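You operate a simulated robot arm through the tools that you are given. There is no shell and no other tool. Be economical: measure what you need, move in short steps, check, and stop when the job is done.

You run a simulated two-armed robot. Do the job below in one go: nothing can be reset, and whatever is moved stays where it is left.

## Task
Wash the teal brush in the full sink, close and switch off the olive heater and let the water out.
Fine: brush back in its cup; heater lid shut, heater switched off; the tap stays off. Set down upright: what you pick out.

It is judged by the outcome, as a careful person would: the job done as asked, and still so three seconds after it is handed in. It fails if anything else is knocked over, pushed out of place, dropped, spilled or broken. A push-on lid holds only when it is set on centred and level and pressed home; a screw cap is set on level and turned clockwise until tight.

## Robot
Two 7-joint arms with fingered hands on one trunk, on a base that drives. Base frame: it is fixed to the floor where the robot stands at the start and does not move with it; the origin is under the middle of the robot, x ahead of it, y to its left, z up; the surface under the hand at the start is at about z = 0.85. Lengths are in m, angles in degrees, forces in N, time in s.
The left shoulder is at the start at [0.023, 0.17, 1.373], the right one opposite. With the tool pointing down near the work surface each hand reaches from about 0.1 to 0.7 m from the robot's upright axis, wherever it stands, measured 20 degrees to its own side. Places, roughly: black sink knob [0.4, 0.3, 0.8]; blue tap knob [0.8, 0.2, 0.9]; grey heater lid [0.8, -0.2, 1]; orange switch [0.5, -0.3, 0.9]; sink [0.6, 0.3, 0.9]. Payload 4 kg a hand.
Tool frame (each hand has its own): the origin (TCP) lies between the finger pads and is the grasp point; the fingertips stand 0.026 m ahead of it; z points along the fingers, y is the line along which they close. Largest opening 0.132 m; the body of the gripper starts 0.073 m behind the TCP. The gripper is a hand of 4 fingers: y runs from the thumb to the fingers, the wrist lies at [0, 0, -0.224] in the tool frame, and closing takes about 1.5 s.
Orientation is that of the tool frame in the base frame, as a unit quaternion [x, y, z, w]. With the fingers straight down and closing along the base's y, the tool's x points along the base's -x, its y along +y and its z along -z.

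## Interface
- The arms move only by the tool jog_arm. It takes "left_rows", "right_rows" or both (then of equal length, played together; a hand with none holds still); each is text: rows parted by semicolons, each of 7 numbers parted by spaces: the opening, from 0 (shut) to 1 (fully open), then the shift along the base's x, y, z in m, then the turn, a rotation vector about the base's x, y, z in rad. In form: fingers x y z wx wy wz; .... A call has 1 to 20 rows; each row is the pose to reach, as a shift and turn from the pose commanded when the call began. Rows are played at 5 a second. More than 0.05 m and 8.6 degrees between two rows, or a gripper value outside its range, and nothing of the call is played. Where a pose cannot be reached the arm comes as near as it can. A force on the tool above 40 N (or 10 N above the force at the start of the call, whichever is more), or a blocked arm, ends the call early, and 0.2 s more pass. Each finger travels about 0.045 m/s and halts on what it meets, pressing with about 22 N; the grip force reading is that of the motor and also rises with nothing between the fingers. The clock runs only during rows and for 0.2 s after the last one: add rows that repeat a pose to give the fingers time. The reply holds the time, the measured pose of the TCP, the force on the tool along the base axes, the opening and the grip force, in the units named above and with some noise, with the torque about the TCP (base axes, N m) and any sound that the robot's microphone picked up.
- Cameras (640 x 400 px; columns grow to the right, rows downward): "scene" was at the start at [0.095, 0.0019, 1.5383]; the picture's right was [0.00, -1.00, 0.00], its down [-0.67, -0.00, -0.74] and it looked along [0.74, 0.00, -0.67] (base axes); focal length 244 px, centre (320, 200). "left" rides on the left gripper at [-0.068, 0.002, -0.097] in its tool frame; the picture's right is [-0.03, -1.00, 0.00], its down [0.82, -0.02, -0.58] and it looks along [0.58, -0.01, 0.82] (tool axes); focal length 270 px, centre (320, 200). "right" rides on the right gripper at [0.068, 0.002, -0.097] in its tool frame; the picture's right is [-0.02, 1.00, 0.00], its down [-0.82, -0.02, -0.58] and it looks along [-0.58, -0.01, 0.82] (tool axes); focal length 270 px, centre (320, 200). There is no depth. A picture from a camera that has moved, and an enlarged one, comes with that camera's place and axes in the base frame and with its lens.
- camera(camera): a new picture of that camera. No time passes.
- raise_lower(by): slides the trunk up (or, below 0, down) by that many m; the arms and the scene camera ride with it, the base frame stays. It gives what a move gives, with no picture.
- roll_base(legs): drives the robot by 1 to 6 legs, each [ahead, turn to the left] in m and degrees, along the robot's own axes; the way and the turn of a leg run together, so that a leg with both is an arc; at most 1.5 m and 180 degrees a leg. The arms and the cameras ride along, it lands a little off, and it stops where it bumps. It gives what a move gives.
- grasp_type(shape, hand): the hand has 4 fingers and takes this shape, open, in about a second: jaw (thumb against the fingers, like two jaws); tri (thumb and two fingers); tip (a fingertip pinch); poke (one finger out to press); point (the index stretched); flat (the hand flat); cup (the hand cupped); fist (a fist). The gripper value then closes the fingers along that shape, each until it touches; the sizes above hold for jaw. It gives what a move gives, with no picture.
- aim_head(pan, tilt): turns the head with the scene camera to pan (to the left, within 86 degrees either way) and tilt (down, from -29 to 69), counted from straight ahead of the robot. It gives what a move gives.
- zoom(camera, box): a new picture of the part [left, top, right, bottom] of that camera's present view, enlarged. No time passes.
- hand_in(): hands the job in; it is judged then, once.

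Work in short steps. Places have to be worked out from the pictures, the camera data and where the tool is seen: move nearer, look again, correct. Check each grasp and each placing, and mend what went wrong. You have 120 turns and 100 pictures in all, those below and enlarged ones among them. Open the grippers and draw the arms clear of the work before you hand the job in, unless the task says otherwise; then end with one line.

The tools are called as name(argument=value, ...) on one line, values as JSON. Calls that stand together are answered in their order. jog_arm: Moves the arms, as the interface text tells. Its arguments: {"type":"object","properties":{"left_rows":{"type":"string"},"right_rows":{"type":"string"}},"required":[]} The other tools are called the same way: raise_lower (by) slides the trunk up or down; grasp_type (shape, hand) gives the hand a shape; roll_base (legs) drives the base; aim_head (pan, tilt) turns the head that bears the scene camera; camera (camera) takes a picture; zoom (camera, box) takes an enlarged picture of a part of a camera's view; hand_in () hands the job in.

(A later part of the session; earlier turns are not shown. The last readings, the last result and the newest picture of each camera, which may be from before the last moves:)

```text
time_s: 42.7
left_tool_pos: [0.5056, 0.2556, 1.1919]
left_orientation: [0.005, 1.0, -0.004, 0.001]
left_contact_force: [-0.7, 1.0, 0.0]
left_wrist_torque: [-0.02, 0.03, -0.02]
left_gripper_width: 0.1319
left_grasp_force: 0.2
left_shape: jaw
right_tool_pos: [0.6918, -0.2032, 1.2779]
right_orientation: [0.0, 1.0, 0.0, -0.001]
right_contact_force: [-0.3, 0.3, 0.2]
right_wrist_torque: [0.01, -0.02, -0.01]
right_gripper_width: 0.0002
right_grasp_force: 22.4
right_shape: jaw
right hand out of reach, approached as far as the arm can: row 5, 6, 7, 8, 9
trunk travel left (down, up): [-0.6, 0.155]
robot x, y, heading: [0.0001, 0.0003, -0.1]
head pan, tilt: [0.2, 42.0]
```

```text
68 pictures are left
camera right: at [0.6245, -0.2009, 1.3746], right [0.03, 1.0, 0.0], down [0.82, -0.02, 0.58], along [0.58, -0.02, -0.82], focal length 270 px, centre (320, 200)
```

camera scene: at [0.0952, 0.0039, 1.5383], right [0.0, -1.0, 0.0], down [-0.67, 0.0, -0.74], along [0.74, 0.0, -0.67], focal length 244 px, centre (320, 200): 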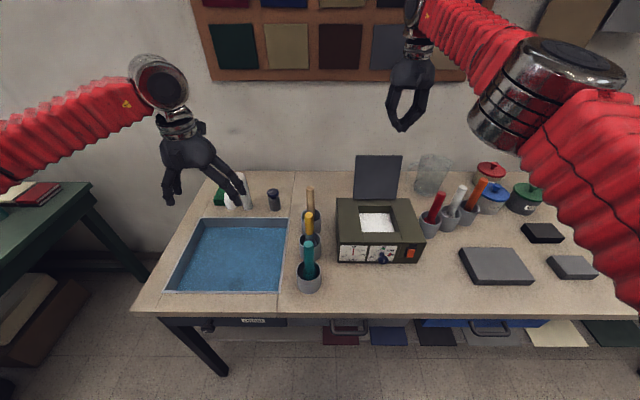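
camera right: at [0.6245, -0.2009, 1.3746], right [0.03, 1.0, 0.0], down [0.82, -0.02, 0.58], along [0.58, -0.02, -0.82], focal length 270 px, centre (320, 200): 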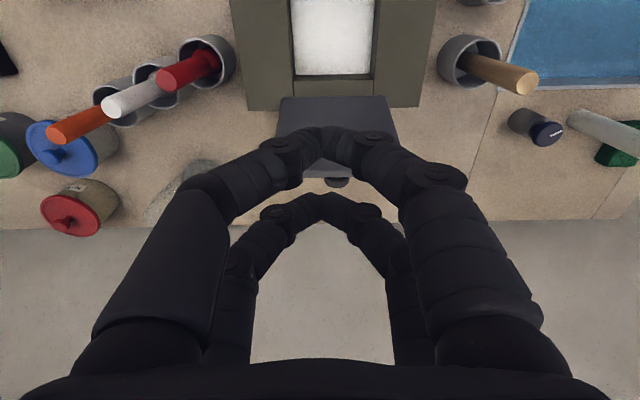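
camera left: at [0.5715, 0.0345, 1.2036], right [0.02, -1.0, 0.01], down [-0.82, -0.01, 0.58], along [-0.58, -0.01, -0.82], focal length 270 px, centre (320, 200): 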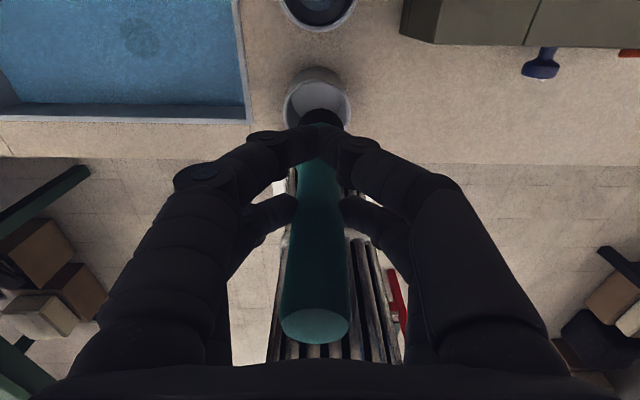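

The straight-down reach ends at x≈0.69, so I need to drive nearer. I'll look down at the gap between the base and the table first.

aim_head(pan=0, tilt=69)

camera(camera="scene")

```text
time_s: 43.6
left_tool_pos: [0.507, 0.2544, 1.1932]
left_orientation: [0.004, 1.0, -0.003, 0.001]
left_contact_force: [0.0, 0.0, -1.0]
left_wrist_torque: [0.03, 0.01, 0.0]
left_gripper_width: 0.132
left_grasp_force: 0.0
left_shape: jaw
right_tool_pos: [0.6918, -0.2043, 1.2784]
right_orientation: [0.0, 1.0, 0.0, 0.0]
right_contact_force: [-0.1, 0.3, -0.3]
right_wrist_torque: [0.0, 0.02, 0.0]
right_gripper_width: 0.0
right_grasp_force: 21.7
right_shape: jaw
trunk travel left (down, up): [-0.6, 0.155]
robot x, y, heading: [-0.0001, 0.0018, 0.3]
head pan, tilt: [0.0, 68.8]
```

```text
67 pictures are left
camera scene: at [0.0674, 0.002, 1.5052], right [0.0, -1.0, 0.0], down [-0.93, 0.0, -0.36], along [0.36, 0.0, -0.93], focal length 244 px, centre (320, 200)
```

scene: 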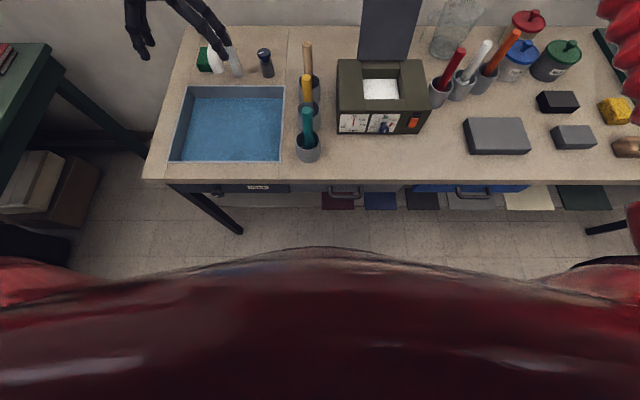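

There's clear floor in front of the torso, and both hands are high enough to ride over everything. I'll drive ahead 0.13 m.

roll_base(legs=[[0.13, 0]])

aim_head(pan=0, tilt=45)

camera(camera="scene")

camera(camera="right")

```text
time_s: 44.9
left_tool_pos: [0.6368, 0.2569, 1.1934]
left_orientation: [0.002, 1.0, -0.003, 0.001]
left_contact_force: [0.8, -0.7, -0.3]
left_wrist_torque: [-0.02, 0.04, -0.01]
left_gripper_width: 0.1319
left_grasp_force: 0.0
left_shape: jaw
right_tool_pos: [0.8245, -0.2036, 1.277]
right_orientation: [-0.001, 1.0, 0.0, -0.001]
right_contact_force: [0.7, 0.6, -0.5]
right_wrist_torque: [0.0, 0.01, -0.01]
right_gripper_width: 0.0
right_grasp_force: 22.4
right_shape: jaw
trunk travel left (down, up): [-0.6, 0.155]
robot x, y, heading: [0.1316, 0.0001, 0.0]
head pan, tilt: [0.0, 68.8]
```

```text
time_s: 45.8
left_tool_pos: [0.6344, 0.256, 1.1937]
left_orientation: [0.003, 1.0, -0.002, 0.001]
left_contact_force: [0.4, -0.9, -0.7]
left_wrist_torque: [0.03, -0.01, 0.01]
left_gripper_width: 0.132
left_grasp_force: 0.1
left_shape: jaw
right_tool_pos: [0.8215, -0.2031, 1.2782]
right_orientation: [-0.001, 1.0, 0.0, 0.0]
right_contact_force: [-0.1, 0.5, -0.1]
right_wrist_torque: [0.02, 0.0, 0.01]
right_gripper_width: 0.0002
right_grasp_force: 22.4
right_shape: jaw
trunk travel left (down, up): [-0.6, 0.155]
robot x, y, heading: [0.1293, -0.0017, 0.2]
head pan, tilt: [0.0, 45.0]
```

```text
66 pictures are left
camera scene: at [0.2222, 0.0018, 1.534], right [0.0, -1.0, 0.0], down [-0.71, 0.0, -0.71], along [0.71, 0.0, -0.71], focal length 244 px, centre (320, 200)
```

scene: 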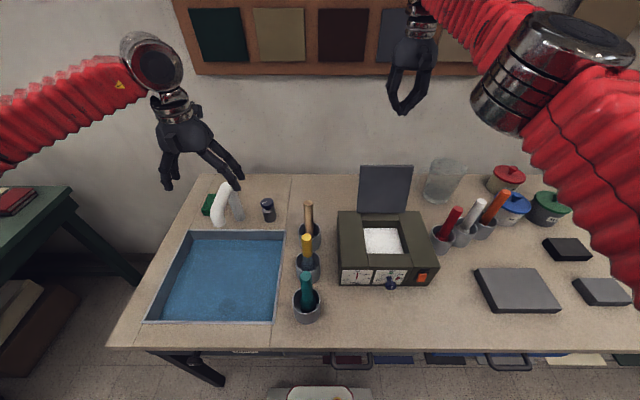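

```text
65 pictures are left
camera right: at [0.7545, -0.2011, 1.3753], right [0.02, 1.0, 0.0], down [0.82, -0.02, 0.58], along [0.58, -0.01, -0.82], focal length 270 px, centre (320, 200)
```

right: 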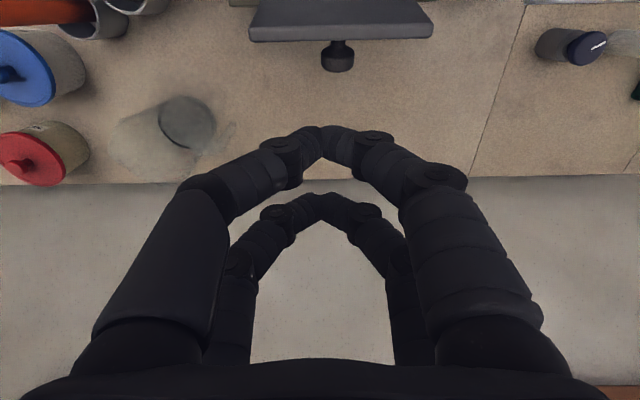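

Lid top is at x≈0.775, with a knob on its back face. I'm just short for clearance, so I'll drive another 0.05 m.

roll_base(legs=[[0.05, 0]])

camera(camera="right")

```text
time_s: 46.7
left_tool_pos: [0.6816, 0.2556, 1.1957]
left_orientation: [0.003, 1.0, -0.002, 0.004]
left_contact_force: [-0.3, -0.1, 0.7]
left_wrist_torque: [-0.04, 0.01, -0.02]
left_gripper_width: 0.1317
left_grasp_force: 0.2
left_shape: jaw
right_tool_pos: [0.8689, -0.2027, 1.2814]
right_orientation: [0.0, 1.0, 0.0, 0.0]
right_contact_force: [-0.1, 0.1, -1.1]
right_wrist_torque: [-0.03, -0.02, -0.03]
right_gripper_width: 0.0
right_grasp_force: 22.1
right_shape: jaw
trunk travel left (down, up): [-0.6, 0.155]
robot x, y, heading: [0.1815, -0.0004, 0.0]
head pan, tilt: [0.0, 45.0]
```

```text
64 pictures are left
camera right: at [0.8008, -0.202, 1.3775], right [0.03, 1.0, 0.0], down [0.81, -0.02, 0.58], along [0.58, -0.01, -0.81], focal length 270 px, centre (320, 200)
```

right: 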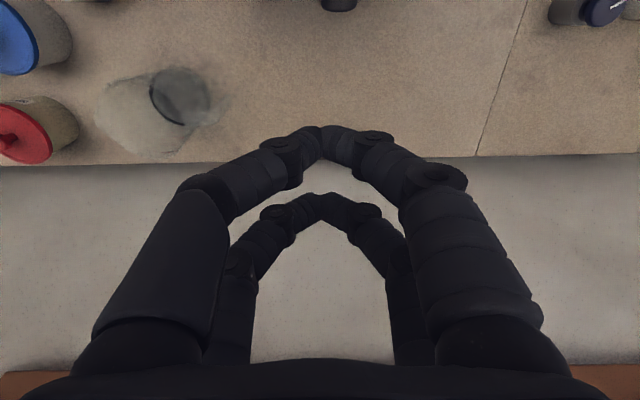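

Now descend behind the lid in two parts, first to z≈1.15.

jog_arm(right_rows="0 -0.005 0.01 -0.04 0 0 0;0 -0.01 0.02 -0.08 0 0 0;0 -0.01 0.02 -0.12 0 0 0;0 -0.01 0.02 -0.13 0 0 0")

zoom(camera="scene", box=[290, 80, 490, 240])

camera(camera="right")

```text
time_s: 47.7
left_tool_pos: [0.6851, 0.2561, 1.1954]
left_orientation: [0.004, 1.0, -0.004, 0.002]
left_contact_force: [0.1, -1.6, 0.9]
left_wrist_torque: [-0.03, 0.0, 0.01]
left_gripper_width: 0.1316
left_grasp_force: 0.1
left_shape: jaw
right_tool_pos: [0.8621, -0.1811, 1.1507]
right_orientation: [0.001, 1.0, 0.0, 0.001]
right_contact_force: [0.4, 0.1, -0.1]
right_wrist_torque: [-0.01, 0.02, 0.01]
right_gripper_width: 0.0001
right_grasp_force: 22.2
right_shape: jaw
trunk travel left (down, up): [-0.6, 0.155]
robot x, y, heading: [0.1801, -0.0007, 0.1]
head pan, tilt: [0.0, 45.0]
```

```text
2.50 times, centred on (390, 160) of scene
camera zoom: at [0.2722, 0.0025, 1.5341], right [0.0, -1.0, 0.0], down [-0.71, 0.0, -0.71], along [0.71, 0.0, -0.71], focal length 609 px, centre (145, 300)
```

zoom: 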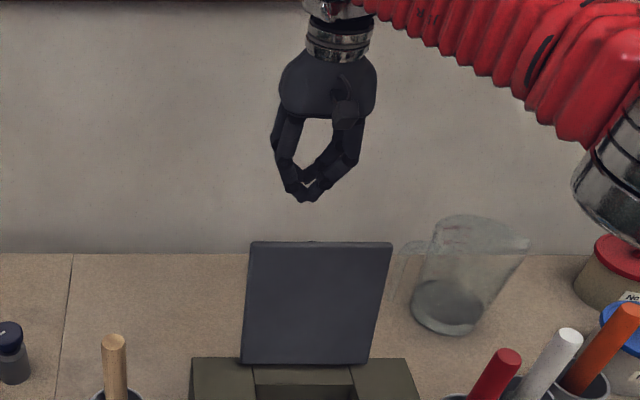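

```text
62 pictures are left
camera right: at [0.794, -0.1803, 1.2467], right [0.03, 1.0, 0.0], down [0.82, -0.02, 0.58], along [0.58, -0.01, -0.82], focal length 270 px, centre (320, 200)
```

right: 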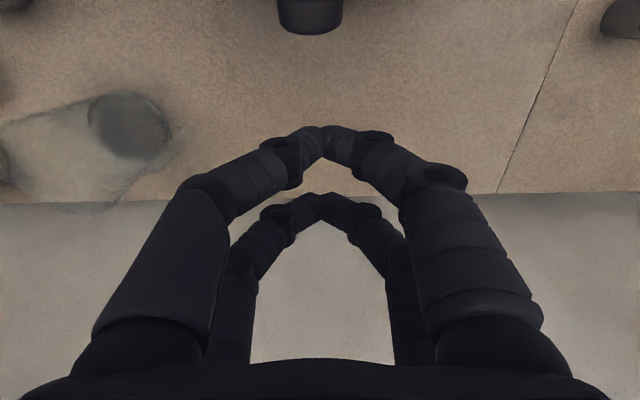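

The knob sits near the lid's free edge, its end at x≈0.81, z≈1.08. I'll lower behind it to z≈1.09 and then draw slowly toward the robot.

jog_arm(right_rows="0 0.003 0 -0.03 0 0 0;0 0.003 0 -0.058 0 0 0;0 0.003 0 -0.058 0 0 0;0 -0.015 0 -0.058 0 0 0;0 -0.03 0 -0.058 0 0 0;0 -0.045 0 -0.058 0 0 0;0 -0.06 0 -0.058 0 0 0;0 -0.075 0 -0.058 0 0 0;0 -0.075 0 -0.058 0 0 0")

zoom(camera="scene", box=[290, 80, 490, 240])

camera(camera="right")

```text
time_s: 49.7
left_tool_pos: [0.6857, 0.2563, 1.194]
left_orientation: [0.004, 1.0, -0.004, 0.002]
left_contact_force: [0.7, 0.0, 0.5]
left_wrist_torque: [0.02, -0.01, -0.02]
left_gripper_width: 0.1321
left_grasp_force: 0.0
left_shape: jaw
right_tool_pos: [0.7875, -0.184, 1.0921]
right_orientation: [0.0, 1.0, 0.0, -0.001]
right_contact_force: [0.0, -0.3, 0.4]
right_wrist_torque: [0.0, 0.0, -0.02]
right_gripper_width: 0.0
right_grasp_force: 22.1
right_shape: jaw
trunk travel left (down, up): [-0.6, 0.155]
robot x, y, heading: [0.181, 0.0008, -0.0]
head pan, tilt: [0.0, 45.0]
```

```text
2.50 times, centred on (390, 160) of scene
camera zoom: at [0.2734, 0.0021, 1.534], right [0.0, -1.0, 0.0], down [-0.71, 0.0, -0.71], along [0.71, 0.0, -0.71], focal length 609 px, centre (145, 300)
```

zoom: 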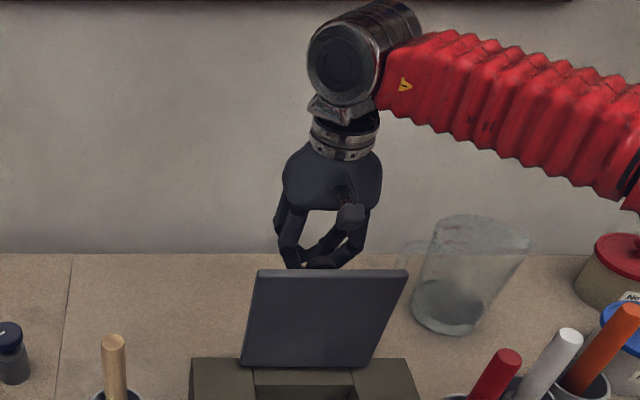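

```text
60 pictures are left
camera right: at [0.7202, -0.1817, 1.1877], right [0.03, 1.0, 0.0], down [0.82, -0.02, 0.58], along [0.58, -0.01, -0.82], focal length 270 px, centre (320, 200)
```

right: 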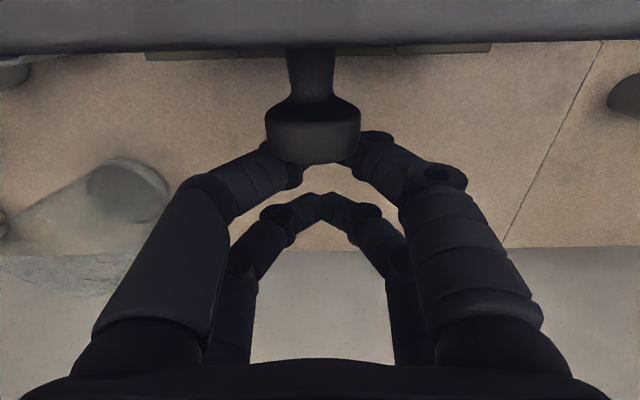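

The lid is coming forward. I'll continue drawing it toward the robot.

jog_arm(right_rows="0 -0.015 0 0 0 0 0;0 -0.03 0 0 0 0 0;0 -0.045 0 0 0 0 0;0 -0.06 0 0 0 0 0;0 -0.06 0 0 0 0 0")

zoom(camera="scene", box=[290, 80, 490, 240])

camera(camera="right")

```text
time_s: 50.9
left_tool_pos: [0.6856, 0.2554, 1.1945]
left_orientation: [0.003, 1.0, -0.003, 0.003]
left_contact_force: [-0.6, -0.2, -0.1]
left_wrist_torque: [0.03, -0.02, -0.01]
left_gripper_width: 0.1319
left_grasp_force: 0.1
left_shape: jaw
right_tool_pos: [0.728, -0.1846, 1.0917]
right_orientation: [0.0, 1.0, 0.0, -0.001]
right_contact_force: [1.0, -0.4, -1.1]
right_wrist_torque: [0.02, 0.0, 0.01]
right_gripper_width: 0.0001
right_grasp_force: 22.2
right_shape: jaw
trunk travel left (down, up): [-0.6, 0.155]
robot x, y, heading: [0.1791, -0.0005, 0.2]
head pan, tilt: [0.0, 45.0]
```

```text
2.50 times, centred on (390, 160) of scene
camera zoom: at [0.2734, 0.002, 1.534], right [0.0, -1.0, 0.0], down [-0.71, 0.0, -0.71], along [0.71, 0.0, -0.71], focal length 609 px, centre (145, 300)
```

zoom: 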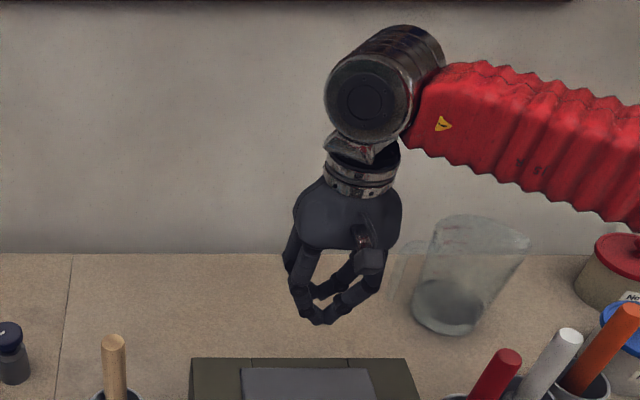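

```text
58 pictures are left
camera right: at [0.6598, -0.1824, 1.1887], right [0.03, 1.0, 0.0], down [0.82, -0.02, 0.58], along [0.58, -0.01, -0.82], focal length 270 px, centre (320, 200)
```

right: 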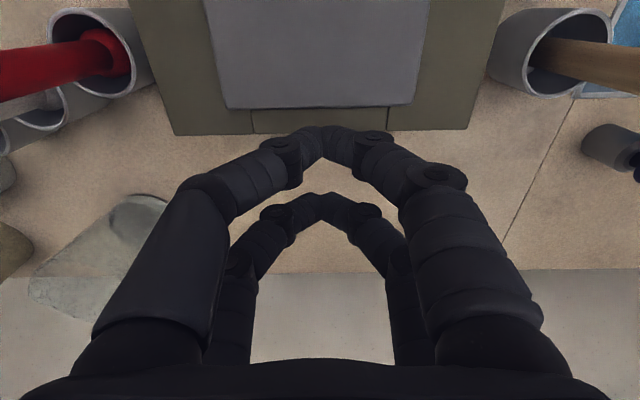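

The lid fell shut. I'll lift the right hand and look at the heater.

jog_arm(right_rows="0 0 0 0.04 0 0 0;0 -0.03 0 0.08 0 0 0;0 -0.07 -0.02 0.12 0 0 0;0 -0.11 -0.05 0.14 0 0 0;0 -0.15 -0.09 0.14 0 0 0;0 -0.15 -0.13 0.14 0 0 0;0 -0.15 -0.13 0.14 0 0 0")

zoom(camera="scene", box=[290, 180, 490, 340])

camera(camera="right")

```text
refused: row 3 steps farther than a row can; nothing moved
```

```text
2.50 times, centred on (390, 260) of scene
camera zoom: at [0.2734, 0.002, 1.534], right [0.0, -1.0, 0.0], down [-0.71, 0.0, -0.71], along [0.71, 0.0, -0.71], focal length 609 px, centre (145, 50)
```

zoom: 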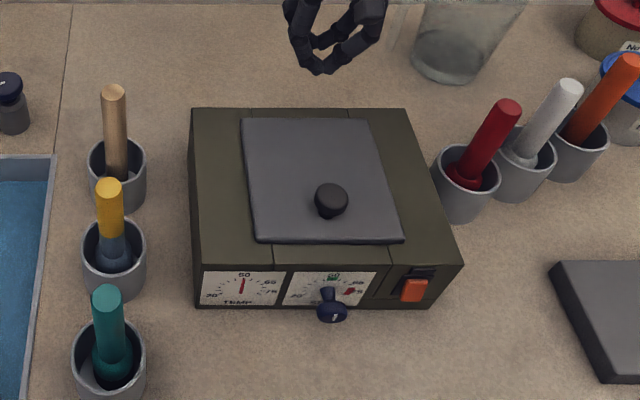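

```text
56 pictures are left
camera right: at [0.6598, -0.1824, 1.1887], right [0.03, 1.0, 0.0], down [0.82, -0.02, 0.58], along [0.58, -0.01, -0.82], focal length 270 px, centre (320, 200)
```

right: 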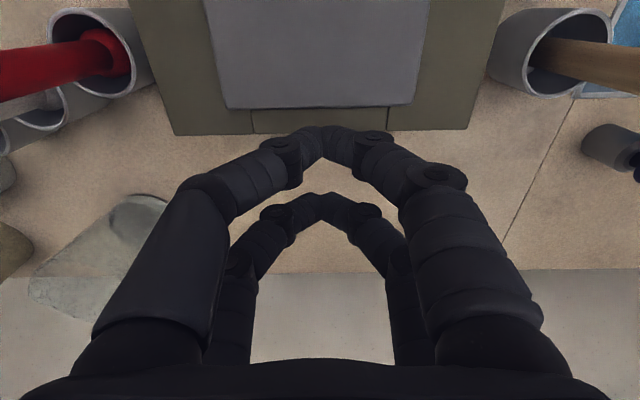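

Lid lies flat and shut, jug untouched. I'll lift the right hand and bring it back, then zoom on the switch.

jog_arm(right_rows="0 0 0 0.04 0 0 0;0 -0.01 0 0.08 0 0 0;0 -0.04 0 0.11 0 0 0;0 -0.08 -0.01 0.13 0 0 0;0 -0.12 -0.03 0.14 0 0 0;0 -0.16 -0.05 0.14 0 0 0;0 -0.2 -0.07 0.14 0 0 0;0 -0.24 -0.09 0.14 0 0 0;0 -0.28 -0.1 0.14 0 0 0;0 -0.28 -0.1 0.14 0 0 0")

zoom(camera="scene", box=[340, 270, 440, 320])

camera(camera="right")

```text
time_s: 53.1
left_tool_pos: [0.6854, 0.256, 1.1937]
left_orientation: [0.003, 1.0, -0.002, 0.0]
left_contact_force: [0.5, -0.5, 0.2]
left_wrist_torque: [-0.02, 0.02, -0.01]
left_gripper_width: 0.1318
left_grasp_force: 0.0
left_shape: jaw
right_tool_pos: [0.4569, -0.2843, 1.2371]
right_orientation: [0.001, 1.0, 0.0, -0.002]
right_contact_force: [-0.4, 0.0, 0.6]
right_wrist_torque: [0.0, -0.02, -0.01]
right_gripper_width: 0.0
right_grasp_force: 22.4
right_shape: jaw
right hand out of reach, approached as far as the arm can: row 9, 10
trunk travel left (down, up): [-0.6, 0.155]
robot x, y, heading: [0.1774, -0.0036, -0.1]
head pan, tilt: [0.0, 45.0]
```

```text
6.40 times, centred on (390, 295) of scene
camera zoom: at [0.2737, 0.0022, 1.534], right [0.0, -1.0, 0.0], down [-0.71, 0.0, -0.71], along [0.71, 0.0, -0.71], focal length 1558 px, centre (-128, -408)
```

zoom: 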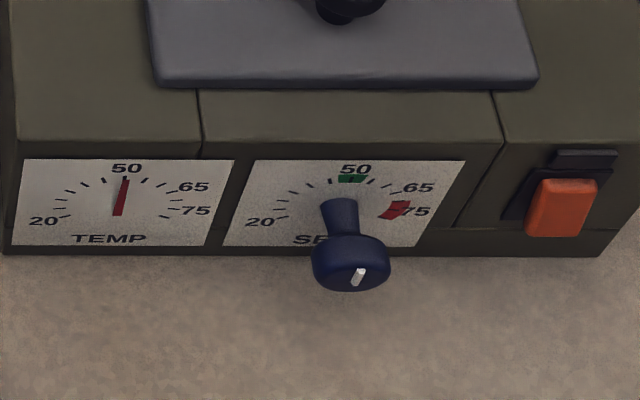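

```text
54 pictures are left
camera right: at [0.3891, -0.2832, 1.3333], right [0.03, 1.0, 0.0], down [0.82, -0.02, 0.57], along [0.57, -0.01, -0.82], focal length 270 px, centre (320, 200)
```

right: 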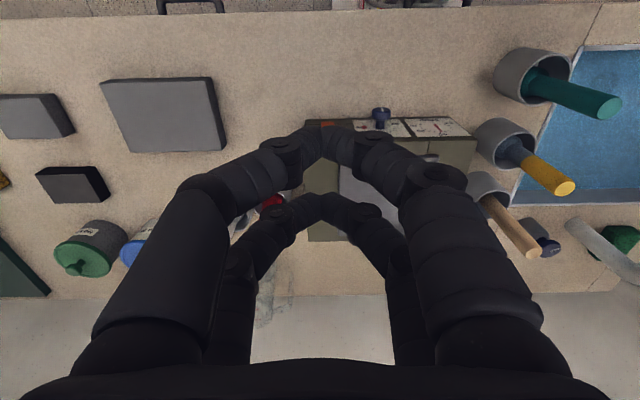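

The switch is an orange rocker or lever at about [0.555, −0.287, 0.888]. I'll open the hand and lower it in front to get a closer look with the hand camera.

jog_arm(right_rows="1 0 0 -0.04 0 0 0;1 0 0 -0.08 0 0 0;1 0 0 -0.12 0 0 0;1 0 0 -0.16 0 0 0;1 0 0 -0.2 0 0 0;1 0 0 -0.22 0 0 0;1 0 0 -0.22 0 0 0;1 0 0 -0.22 0 0 0")

camera(camera="right")

```text
time_s: 54.9
left_tool_pos: [0.6862, 0.2547, 1.1948]
left_orientation: [0.004, 1.0, -0.003, 0.002]
left_contact_force: [0.4, -0.5, -0.4]
left_wrist_torque: [0.01, 0.01, 0.0]
left_gripper_width: 0.1321
left_grasp_force: 0.0
left_shape: jaw
right_tool_pos: [0.4571, -0.2838, 1.0175]
right_orientation: [0.001, 1.0, 0.001, 0.0]
right_contact_force: [0.9, -0.5, 0.8]
right_wrist_torque: [-0.01, -0.01, 0.01]
right_gripper_width: 0.1319
right_grasp_force: 0.1
right_shape: jaw
right hand out of reach, approached as far as the arm can: row 1, 2, 3, 4
trunk travel left (down, up): [-0.6, 0.155]
robot x, y, heading: [0.1771, -0.0053, 0.1]
head pan, tilt: [0.0, 45.0]
```

```text
53 pictures are left
camera right: at [0.3884, -0.2822, 1.113], right [0.03, 1.0, 0.0], down [0.82, -0.02, 0.58], along [0.58, -0.01, -0.82], focal length 270 px, centre (320, 200)
```

right: 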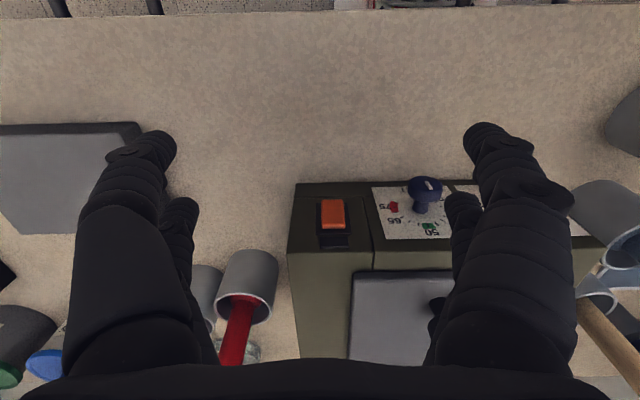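

zoom(camera="right", box=[285, 175, 385, 265])

```text
4.44 times, centred on (335, 220) of right
camera zoom: at [0.3884, -0.2822, 1.113], right [0.03, 1.0, 0.0], down [0.82, -0.02, 0.58], along [0.58, -0.01, -0.82], focal length 1201 px, centre (253, 111)
```

zoom: 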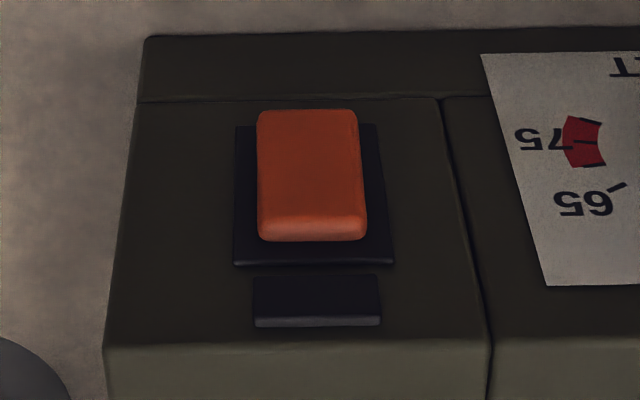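

The orange rocker's lower end stands out and its top is pressed in, so pressing the lower end should flip it. I'll back the base off 0.18 m for arm room, and shape the right hand to poke.

roll_base(legs=[[-0.16, 0]])

grasp_type(hand="right", shape="poke")

camera(camera="right")

camera(camera="scene")

```text
time_s: 56.4
left_tool_pos: [0.5252, 0.2545, 1.1948]
left_orientation: [0.005, 1.0, -0.003, 0.003]
left_contact_force: [0.2, -0.6, 0.6]
left_wrist_torque: [0.01, -0.04, -0.04]
left_gripper_width: 0.132
left_grasp_force: 0.0
left_shape: jaw
right_tool_pos: [0.2956, -0.285, 1.0169]
right_orientation: [0.001, 1.0, 0.001, 0.0]
right_contact_force: [-0.1, -0.3, 0.6]
right_wrist_torque: [-0.02, -0.01, -0.03]
right_gripper_width: 0.1319
right_grasp_force: 0.0
right_shape: jaw
trunk travel left (down, up): [-0.6, 0.155]
robot x, y, heading: [0.0222, -0.0024, -0.0]
head pan, tilt: [0.0, 45.0]
```

```text
time_s: 57.3
left_tool_pos: [0.5255, 0.2552, 1.1946]
left_orientation: [0.005, 1.0, -0.003, 0.002]
left_contact_force: [-0.4, 0.4, 0.3]
left_wrist_torque: [0.0, 0.0, 0.02]
left_gripper_width: 0.1317
left_grasp_force: 0.1
left_shape: jaw
right_tool_pos: [0.296, -0.2852, 1.0178]
right_orientation: [0.001, 1.0, 0.001, 0.0]
right_contact_force: [-0.4, 0.0, 0.6]
right_wrist_torque: [0.0, 0.02, -0.02]
right_gripper_width: 0.0
right_grasp_force: 0.1
right_shape: poke
trunk travel left (down, up): [-0.6, 0.155]
robot x, y, heading: [0.0211, 0.0035, -0.1]
head pan, tilt: [0.0, 45.0]
```

```text
51 pictures are left
camera right: at [0.2291, -0.2824, 1.1136], right [0.03, 1.0, 0.0], down [0.82, -0.02, 0.58], along [0.58, -0.01, -0.82], focal length 270 px, centre (320, 200)
```

right: 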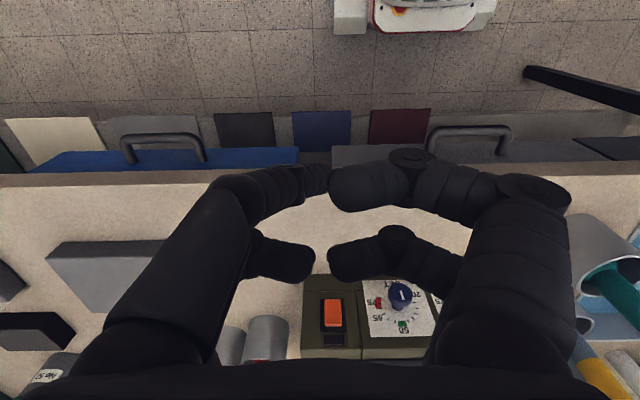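

```text
50 pictures are left
camera scene: at [0.1135, 0.0016, 1.5341], right [0.0, -1.0, 0.0], down [-0.71, 0.0, -0.71], along [0.71, 0.0, -0.71], focal length 244 px, centre (320, 200)
```

scene: 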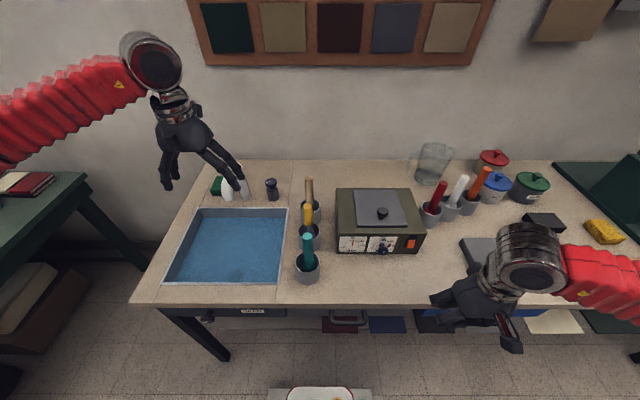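

The poke shape looks curled from here. I'll check the "point" shape, with its stretched index.

grasp_type(hand="right", shape="point")

camera(camera="right")

zoom(camera="scene", box=[400, 200, 580, 380])

```text
time_s: 58.2
left_tool_pos: [0.5263, 0.2547, 1.1961]
left_orientation: [0.005, 1.0, -0.003, 0.002]
left_contact_force: [-1.2, 0.1, 0.5]
left_wrist_torque: [0.01, 0.0, -0.01]
left_gripper_width: 0.1317
left_grasp_force: 0.1
left_shape: jaw
right_tool_pos: [0.2961, -0.285, 1.0175]
right_orientation: [0.001, 1.0, 0.001, 0.0]
right_contact_force: [-0.2, -0.1, -0.9]
right_wrist_torque: [0.01, 0.02, -0.03]
right_gripper_width: 0.0
right_grasp_force: 0.0
right_shape: point
trunk travel left (down, up): [-0.6, 0.155]
robot x, y, heading: [0.0214, -0.0009, -0.0]
head pan, tilt: [0.0, 45.0]
```

```text
49 pictures are left
camera right: at [0.2291, -0.2824, 1.1136], right [0.03, 1.0, 0.0], down [0.82, -0.02, 0.58], along [0.58, -0.01, -0.82], focal length 270 px, centre (320, 200)
```

right: 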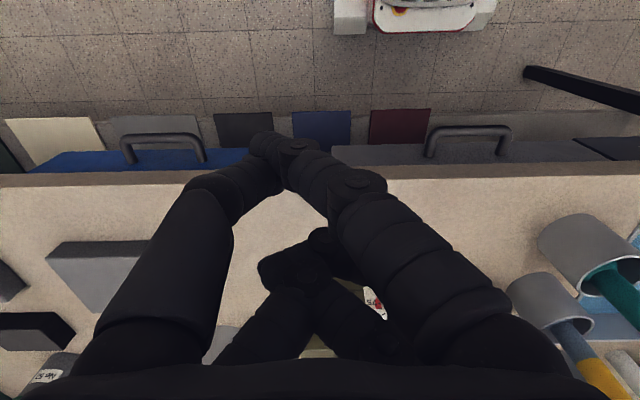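

```text
2.22 times, centred on (490, 290) of scene
camera zoom: at [0.1136, 0.0016, 1.534], right [0.0, -1.0, 0.0], down [-0.71, 0.0, -0.71], along [0.71, 0.0, -0.71], focal length 541 px, centre (-58, 0)
```

zoom: 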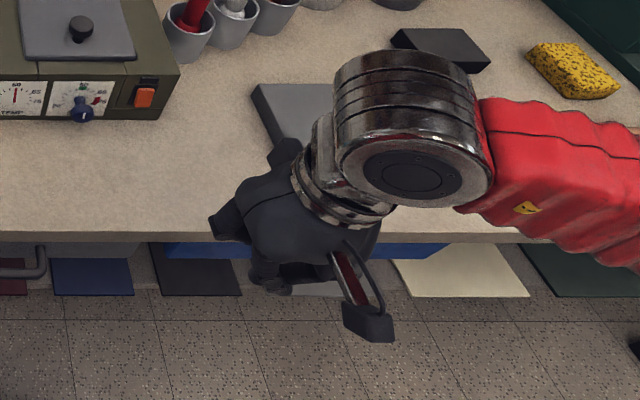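

The switch solves to about [0.54, −0.273, 0.918], with the rocker spanning z 0.898–0.937. I'll use the jaw shape closed and tilted 30° forward so the tips lead, and press the lower end. First, approach in front.

grasp_type(hand="right", shape="jaw")

jog_arm(right_rows="0 0.03 0.003 0 0 -0.131 0;0 0.06 0.005 0 0 -0.262 0;0 0.09 0.007 -0.02 0 -0.393 0;0 0.12 0.008 -0.04 0 -0.524 0;0 0.14 0.008 -0.06 0 -0.524 0;0 0.155 0.008 -0.085 0 -0.524 0;0 0.16 0.008 -0.1 0 -0.524 0;0 0.16 0.008 -0.104 0 -0.524 0;0 0.16 0.008 -0.104 0 -0.524 0;0 0.16 0.008 -0.104 0 -0.524 0")

zoom(camera="scene", box=[320, 180, 480, 300])

camera(camera="right")

```text
time_s: 59.1
left_tool_pos: [0.5248, 0.2542, 1.1958]
left_orientation: [0.004, 1.0, -0.003, 0.002]
left_contact_force: [0.0, 0.1, 0.3]
left_wrist_torque: [-0.02, -0.01, -0.04]
left_gripper_width: 0.1319
left_grasp_force: 0.0
left_shape: jaw
right_tool_pos: [0.2965, -0.2843, 1.0175]
right_orientation: [0.001, 1.0, 0.0, 0.001]
right_contact_force: [-0.3, 0.2, 0.1]
right_wrist_torque: [-0.02, -0.02, 0.0]
right_gripper_width: 0.1316
right_grasp_force: 0.0
right_shape: jaw
trunk travel left (down, up): [-0.6, 0.155]
robot x, y, heading: [0.0201, 0.0006, -0.2]
head pan, tilt: [0.0, 45.0]
```

```text
time_s: 61.3
left_tool_pos: [0.526, 0.2551, 1.1956]
left_orientation: [0.004, 1.0, -0.003, 0.002]
left_contact_force: [0.9, 0.9, -0.2]
left_wrist_torque: [-0.03, -0.01, -0.01]
left_gripper_width: 0.132
left_grasp_force: 0.0
left_shape: jaw
right_tool_pos: [0.455, -0.2759, 0.913]
right_orientation: [0.0, 0.966, 0.001, 0.259]
right_contact_force: [-0.3, 0.0, 0.0]
right_wrist_torque: [0.03, -0.02, 0.01]
right_gripper_width: 0.0
right_grasp_force: 22.1
right_shape: jaw
trunk travel left (down, up): [-0.6, 0.155]
robot x, y, heading: [0.0221, 0.002, 0.2]
head pan, tilt: [0.0, 45.0]
```

```text
3.33 times, centred on (400, 240) of scene
camera zoom: at [0.1135, 0.0016, 1.5341], right [0.0, -1.0, 0.0], down [-0.71, 0.0, -0.71], along [0.71, 0.0, -0.71], focal length 812 px, centre (53, 67)
```

zoom: 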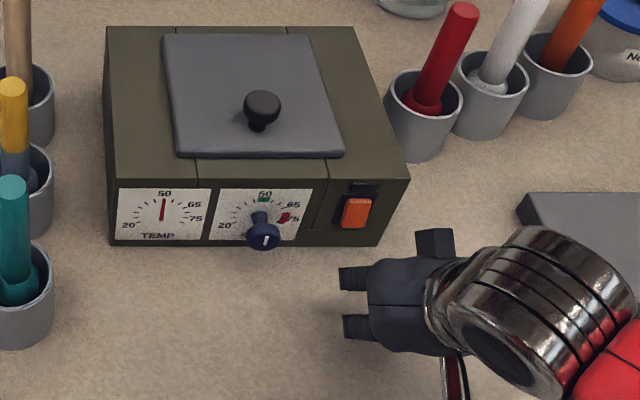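

```text
46 pictures are left
camera right: at [0.3495, -0.2735, 0.9622], right [0.02, 1.0, 0.01], down [0.42, -0.02, 0.91], along [0.91, -0.01, -0.42], focal length 270 px, centre (320, 200)
```

right: 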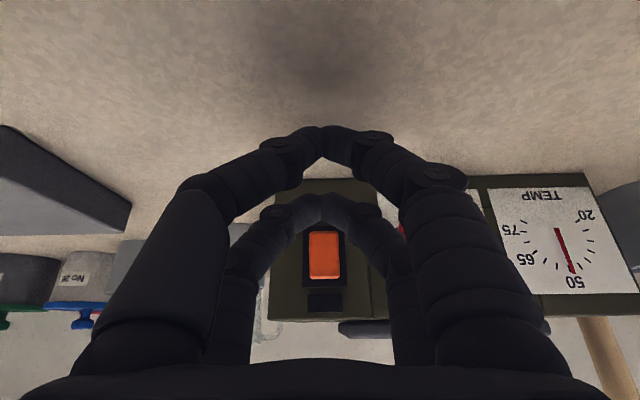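

Fingers line up with the lower end of the rocker (y≈−0.273, z≈0.905). I'll push forward in small steps.

jog_arm(right_rows="0 0.015 0.002 0 0 0 0;0 0.03 0.003 0 0 0 0;0 0.036 0.003 0 0 0 0;0 0.042 0.003 0 0 0 0;0 0.047 0.003 0 0 0 0;0 0.047 0.003 0 0 0 0")

camera(camera="right")

```text
time_s: 62.7
left_tool_pos: [0.5264, 0.2537, 1.1964]
left_orientation: [0.004, 1.0, -0.003, 0.002]
left_contact_force: [0.3, 0.1, -0.2]
left_wrist_torque: [0.0, -0.02, 0.03]
left_gripper_width: 0.1321
left_grasp_force: 0.1
left_shape: jaw
right_tool_pos: [0.5035, -0.273, 0.9126]
right_orientation: [0.001, 0.966, 0.001, 0.258]
right_contact_force: [-1.8, 1.0, -1.4]
right_wrist_torque: [0.01, 0.06, 0.0]
right_gripper_width: 0.0002
right_grasp_force: 21.7
right_shape: jaw
trunk travel left (down, up): [-0.6, 0.155]
robot x, y, heading: [0.0195, -0.004, -0.1]
head pan, tilt: [0.0, 45.0]
```

```text
45 pictures are left
camera right: at [0.3967, -0.2709, 0.9616], right [0.02, 1.0, 0.01], down [0.42, -0.02, 0.91], along [0.91, -0.01, -0.42], focal length 270 px, centre (320, 200)
```

right: 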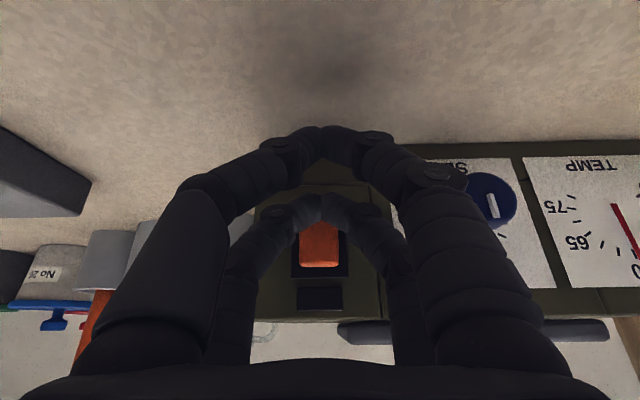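

Just touching (−1.8 N). I'll push a bit further.

jog_arm(right_rows="0 0.003 0 0 0 0 0;0 0.006 0 0 0 0 0;0 0.009 0 0 0 0 0;0 0.012 0 0 0 0 0;0 0.012 0 0 0 0 0")

camera(camera="right")

```text
time_s: 63.9
left_tool_pos: [0.5223, 0.2541, 1.1972]
left_orientation: [0.004, 1.0, -0.003, 0.003]
left_contact_force: [-0.4, 0.2, -0.8]
left_wrist_torque: [0.0, 0.0, -0.03]
left_gripper_width: 0.1319
left_grasp_force: 0.0
left_shape: jaw
right_tool_pos: [0.5087, -0.2729, 0.9115]
right_orientation: [0.0, 0.967, 0.001, 0.255]
right_contact_force: [-36.0, 3.2, -4.0]
right_wrist_torque: [-0.01, 0.59, 0.12]
right_gripper_width: 0.0001
right_grasp_force: 21.8
right_shape: jaw
trunk travel left (down, up): [-0.6, 0.155]
robot x, y, heading: [0.0203, -0.001, 0.2]
head pan, tilt: [0.0, 45.0]
```

```text
44 pictures are left
camera right: at [0.4021, -0.2709, 0.9606], right [0.02, 1.0, 0.01], down [0.42, -0.02, 0.9], along [0.9, -0.01, -0.43], focal length 270 px, centre (320, 200)
```

right: 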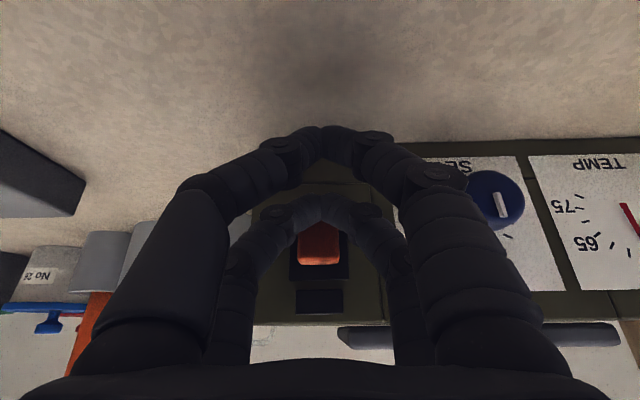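

36 N after 5 mm of travel. I'll back off and see how the switch stands now.

jog_arm(right_rows="0 -0.02 0 0 0 0 0;0 -0.05 0 0 0 0 0;0 -0.08 0 0 0 0 0;0 -0.08 0 0 0 0 0")

zoom(camera="scene", box=[360, 210, 440, 270])

zoom(camera="right", box=[250, 160, 410, 340])

```text
time_s: 64.9
left_tool_pos: [0.5257, 0.2555, 1.1942]
left_orientation: [0.004, 1.0, -0.003, 0.001]
left_contact_force: [-0.1, -0.6, -0.8]
left_wrist_torque: [0.0, 0.0, -0.01]
left_gripper_width: 0.132
left_grasp_force: 0.2
left_shape: jaw
right_tool_pos: [0.4354, -0.2728, 0.9136]
right_orientation: [0.0, 0.966, 0.001, 0.26]
right_contact_force: [-0.6, -0.6, 0.1]
right_wrist_torque: [-0.03, 0.0, 0.01]
right_gripper_width: 0.0
right_grasp_force: 22.1
right_shape: jaw
trunk travel left (down, up): [-0.6, 0.155]
robot x, y, heading: [0.0216, 0.0028, -0.1]
head pan, tilt: [0.0, 45.0]
```

```text
6.67 times, centred on (400, 240) of scene
camera zoom: at [0.1131, 0.0021, 1.5341], right [0.0, -1.0, 0.0], down [-0.71, 0.0, -0.71], along [0.71, 0.0, -0.71], focal length 1623 px, centre (-213, -67)
```

zoom: 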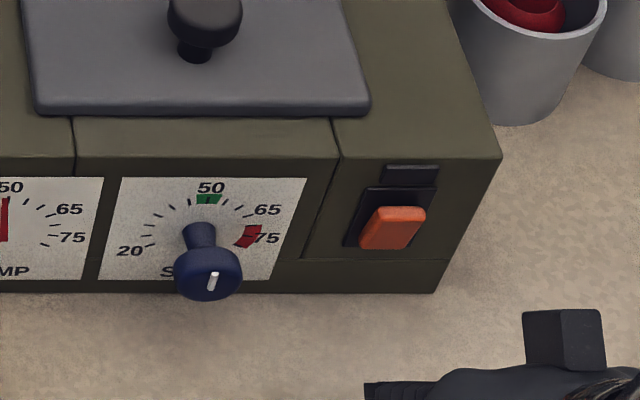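

```text
2.22 times, centred on (330, 250) of right
camera zoom: at [0.3279, -0.2707, 0.9623], right [0.02, 1.0, 0.01], down [0.42, -0.02, 0.91], along [0.91, -0.01, -0.42], focal length 601 px, centre (298, 89)
```

zoom: 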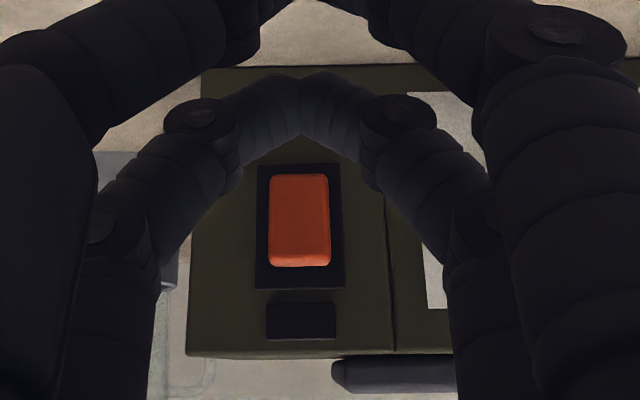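

The rocker flipped: its lower end is now in and the upper end stands out, and it is darker than before. The heater hasn't shifted. Next I'll retract the right arm and look at the drain knob.

jog_arm(right_rows="0 -0.02 0 0.04 0 0 0;0 -0.04 0 0.08 0 0.131 0;0 -0.05 -0.01 0.12 0 0.262 0;0 -0.05 -0.02 0.16 0 0.393 0;0 -0.04 -0.03 0.2 0 0.524 0;0 -0.03 -0.04 0.24 0 0.524 0;0 -0.03 -0.04 0.28 0 0.524 0;0 -0.03 -0.04 0.28 0 0.524 0")

aim_head(pan=30, tilt=60)

camera(camera="scene")

```text
time_s: 66.7
left_tool_pos: [0.5279, 0.2546, 1.1949]
left_orientation: [0.005, 1.0, -0.003, 0.001]
left_contact_force: [1.2, -0.4, 0.5]
left_wrist_torque: [0.03, -0.01, -0.02]
left_gripper_width: 0.1319
left_grasp_force: 0.2
left_shape: jaw
right_tool_pos: [0.4055, -0.3132, 1.1913]
right_orientation: [0.001, 1.0, 0.001, -0.001]
right_contact_force: [0.6, 0.0, -0.4]
right_wrist_torque: [0.06, 0.03, 0.02]
right_gripper_width: 0.0002
right_grasp_force: 22.2
right_shape: jaw
trunk travel left (down, up): [-0.6, 0.155]
robot x, y, heading: [0.0205, -0.0013, 0.1]
head pan, tilt: [0.0, 45.0]
```

```text
time_s: 67.6
left_tool_pos: [0.5276, 0.2548, 1.1953]
left_orientation: [0.004, 1.0, -0.003, 0.001]
left_contact_force: [0.4, -0.8, -0.2]
left_wrist_torque: [-0.01, -0.02, -0.03]
left_gripper_width: 0.1317
left_grasp_force: 0.0
left_shape: jaw
right_tool_pos: [0.4057, -0.3133, 1.1918]
right_orientation: [0.001, 1.0, 0.0, 0.001]
right_contact_force: [0.4, 0.6, -0.4]
right_wrist_torque: [-0.03, 0.0, 0.0]
right_gripper_width: 0.0
right_grasp_force: 22.4
right_shape: jaw
trunk travel left (down, up): [-0.6, 0.155]
robot x, y, heading: [0.0206, -0.0002, -0.1]
head pan, tilt: [30.0, 60.0]
```

```text
41 pictures are left
camera scene: at [0.0901, 0.0348, 1.5146], right [0.5, -0.87, 0.0], down [-0.75, -0.43, -0.5], along [0.43, 0.25, -0.87], focal length 244 px, centre (320, 200)
```

scene: 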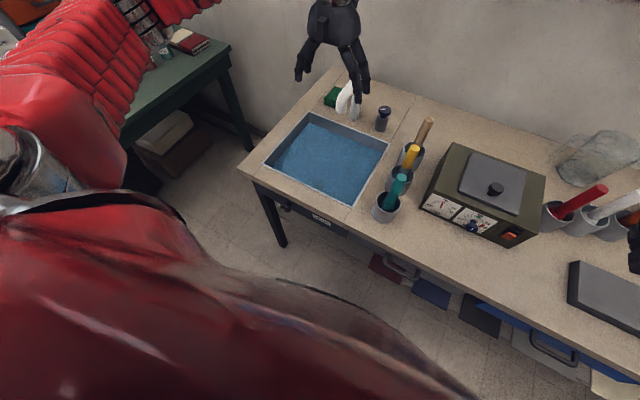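

The knob is hidden under the table edge from here. I'll back the base off 0.28 m (both hands come clear of the table) and lower the trunk 0.25 m for a flatter view.

roll_base(legs=[[-0.28, 0]])

raise_lower(by=-0.25)

aim_head(pan=25, tilt=35)

camera(camera="scene")

```text
time_s: 69.6
left_tool_pos: [0.2437, 0.2551, 1.1946]
left_orientation: [0.004, 1.0, -0.003, 0.003]
left_contact_force: [-0.4, 0.3, 0.3]
left_wrist_torque: [-0.03, 0.0, 0.02]
left_gripper_width: 0.132
left_grasp_force: 0.0
left_shape: jaw
right_tool_pos: [0.1242, -0.3124, 1.1924]
right_orientation: [0.0, 1.0, 0.001, 0.0]
right_contact_force: [0.2, 0.0, 0.1]
right_wrist_torque: [0.03, -0.01, 0.01]
right_gripper_width: 0.0001
right_grasp_force: 21.7
right_shape: jaw
trunk travel left (down, up): [-0.6, 0.155]
robot x, y, heading: [-0.2589, 0.0015, 0.2]
head pan, tilt: [30.0, 60.0]
```

```text
time_s: 72.2
left_tool_pos: [0.2433, 0.2548, 0.9464]
left_orientation: [0.004, 1.0, -0.002, 0.001]
left_contact_force: [0.7, -1.3, -0.2]
left_wrist_torque: [-0.01, 0.04, 0.0]
left_gripper_width: 0.1317
left_grasp_force: 0.1
left_shape: jaw
right_tool_pos: [0.1239, -0.3123, 0.9428]
right_orientation: [0.0, 1.0, 0.001, 0.0]
right_contact_force: [-0.3, -0.2, -0.7]
right_wrist_torque: [-0.01, 0.0, -0.01]
right_gripper_width: 0.0002
right_grasp_force: 21.7
right_shape: jaw
trunk travel left (down, up): [-0.35, 0.405]
robot x, y, heading: [-0.2595, 0.0034, 0.4]
head pan, tilt: [30.0, 60.0]
```

```text
time_s: 73.1
left_tool_pos: [0.2436, 0.2557, 0.9456]
left_orientation: [0.004, 1.0, -0.003, 0.002]
left_contact_force: [0.6, 0.3, 0.7]
left_wrist_torque: [-0.01, -0.02, -0.03]
left_gripper_width: 0.1319
left_grasp_force: 0.1
left_shape: jaw
right_tool_pos: [0.1242, -0.3112, 0.9422]
right_orientation: [-0.001, 1.0, 0.001, 0.0]
right_contact_force: [0.2, -0.4, -0.1]
right_wrist_torque: [-0.02, -0.02, 0.0]
right_gripper_width: 0.0
right_grasp_force: 21.8
right_shape: jaw
trunk travel left (down, up): [-0.35, 0.405]
robot x, y, heading: [-0.2618, -0.0022, 0.2]
head pan, tilt: [25.0, 35.0]
```

```text
40 pictures are left
camera scene: at [-0.1321, 0.0388, 1.297], right [0.42, -0.91, 0.0], down [-0.52, -0.24, -0.82], along [0.74, 0.35, -0.57], focal length 244 px, centre (320, 200)
```

scene: 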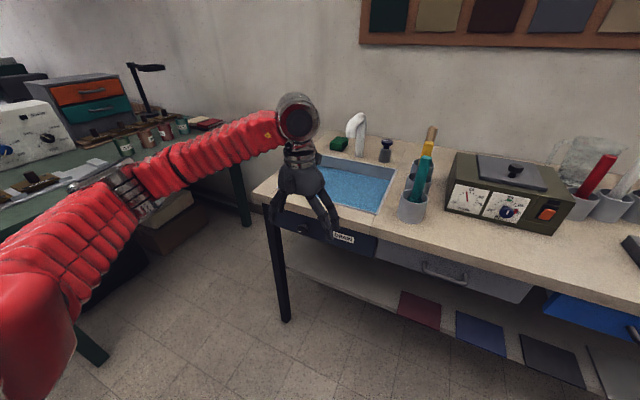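

The left hand hides the knob. I'll turn the left hand to point forward, well in front of the table and off to the side.

jog_arm(left_rows="1 -0.005 0.01 0 0 -0.143 0;1 -0.01 0.02 0 0 -0.286 0;1 -0.015 0.03 0 0 -0.429 0;1 -0.02 0.04 0 0 -0.572 0;1 -0.025 0.05 0 0 -0.715 0;1 -0.03 0.06 0 0 -0.858 0;1 -0.035 0.07 -0.01 0 -1.001 0;1 -0.04 0.08 -0.02 0 -1.144 0;1 -0.045 0.09 -0.03 0 -1.287 0;1 -0.05 0.1 -0.04 0 -1.43 0;1 -0.05 0.11 -0.05 0 -1.571 0;1 -0.05 0.11 -0.05 0 -1.571 0;1 -0.05 0.11 -0.05 0 -1.571 0")

camera(camera="scene")

camera(camera="left")

```text
time_s: 75.9
left_tool_pos: [0.225, 0.327, 0.9297]
left_orientation: [0.01, 0.871, -0.004, 0.491]
left_contact_force: [-0.1, -0.3, 0.2]
left_wrist_torque: [-0.02, 0.0, 0.01]
left_gripper_width: 0.132
left_grasp_force: 0.0
left_shape: jaw
left hand out of reach, approached as far as the arm can: row 6, 7, 8, 9, 10, 11, 12, 13
right_tool_pos: [0.1247, -0.3129, 0.943]
right_orientation: [0.0, 1.0, 0.0, 0.0]
right_contact_force: [-0.3, -0.4, -0.4]
right_wrist_torque: [-0.04, 0.02, -0.04]
right_gripper_width: 0.0
right_grasp_force: 22.1
right_shape: jaw
trunk travel left (down, up): [-0.35, 0.405]
robot x, y, heading: [-0.2609, -0.0017, -0.2]
head pan, tilt: [25.0, 35.0]
```

```text
39 pictures are left
camera scene: at [-0.1323, 0.0388, 1.2971], right [0.42, -0.91, 0.0], down [-0.52, -0.24, -0.82], along [0.74, 0.35, -0.57], focal length 244 px, centre (320, 200)
```

scene: 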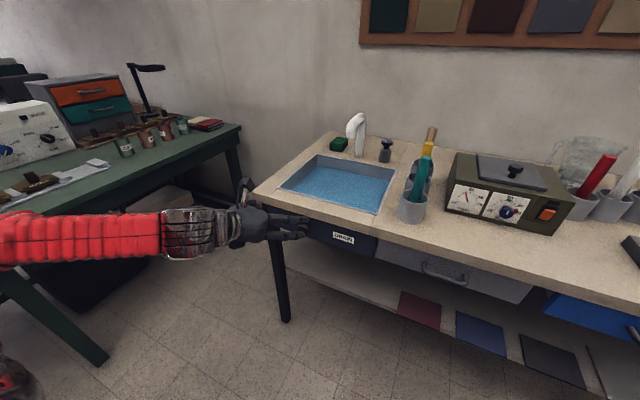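

```text
38 pictures are left
camera left: at [0.1781, 0.3288, 1.0392], right [-0.01, -1.0, 0.02], down [-0.92, 0.0, -0.4], along [0.4, -0.02, -0.92], focal length 270 px, centre (320, 200)
```

left: 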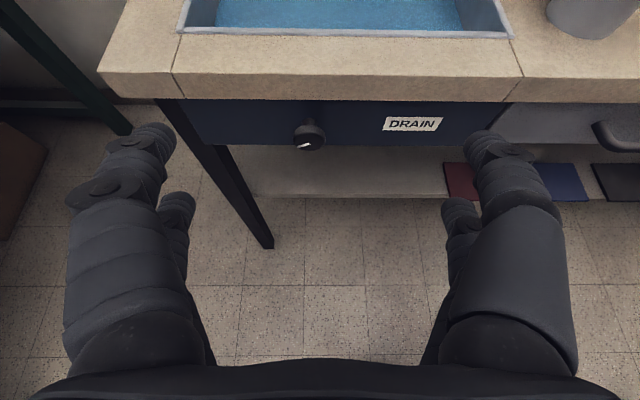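

The left camera sees the drain knob clearly. I'll zoom in on it.

zoom(camera="left", box=[270, 95, 370, 165])

```text
5.71 times, centred on (320, 130) of left
camera zoom: at [0.1781, 0.3288, 1.0392], right [-0.01, -1.0, 0.02], down [-0.92, 0.0, -0.4], along [0.4, -0.02, -0.92], focal length 1544 px, centre (320, 600)
```

zoom: 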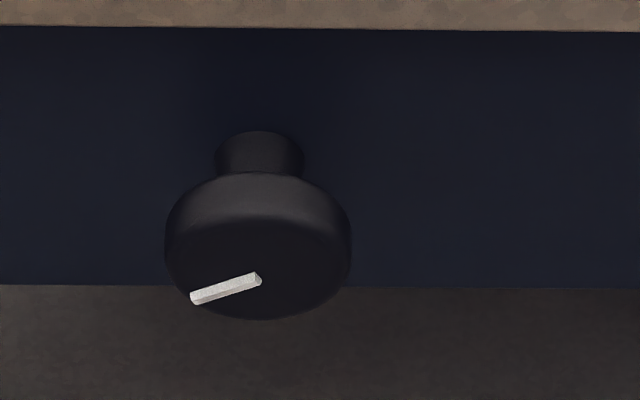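

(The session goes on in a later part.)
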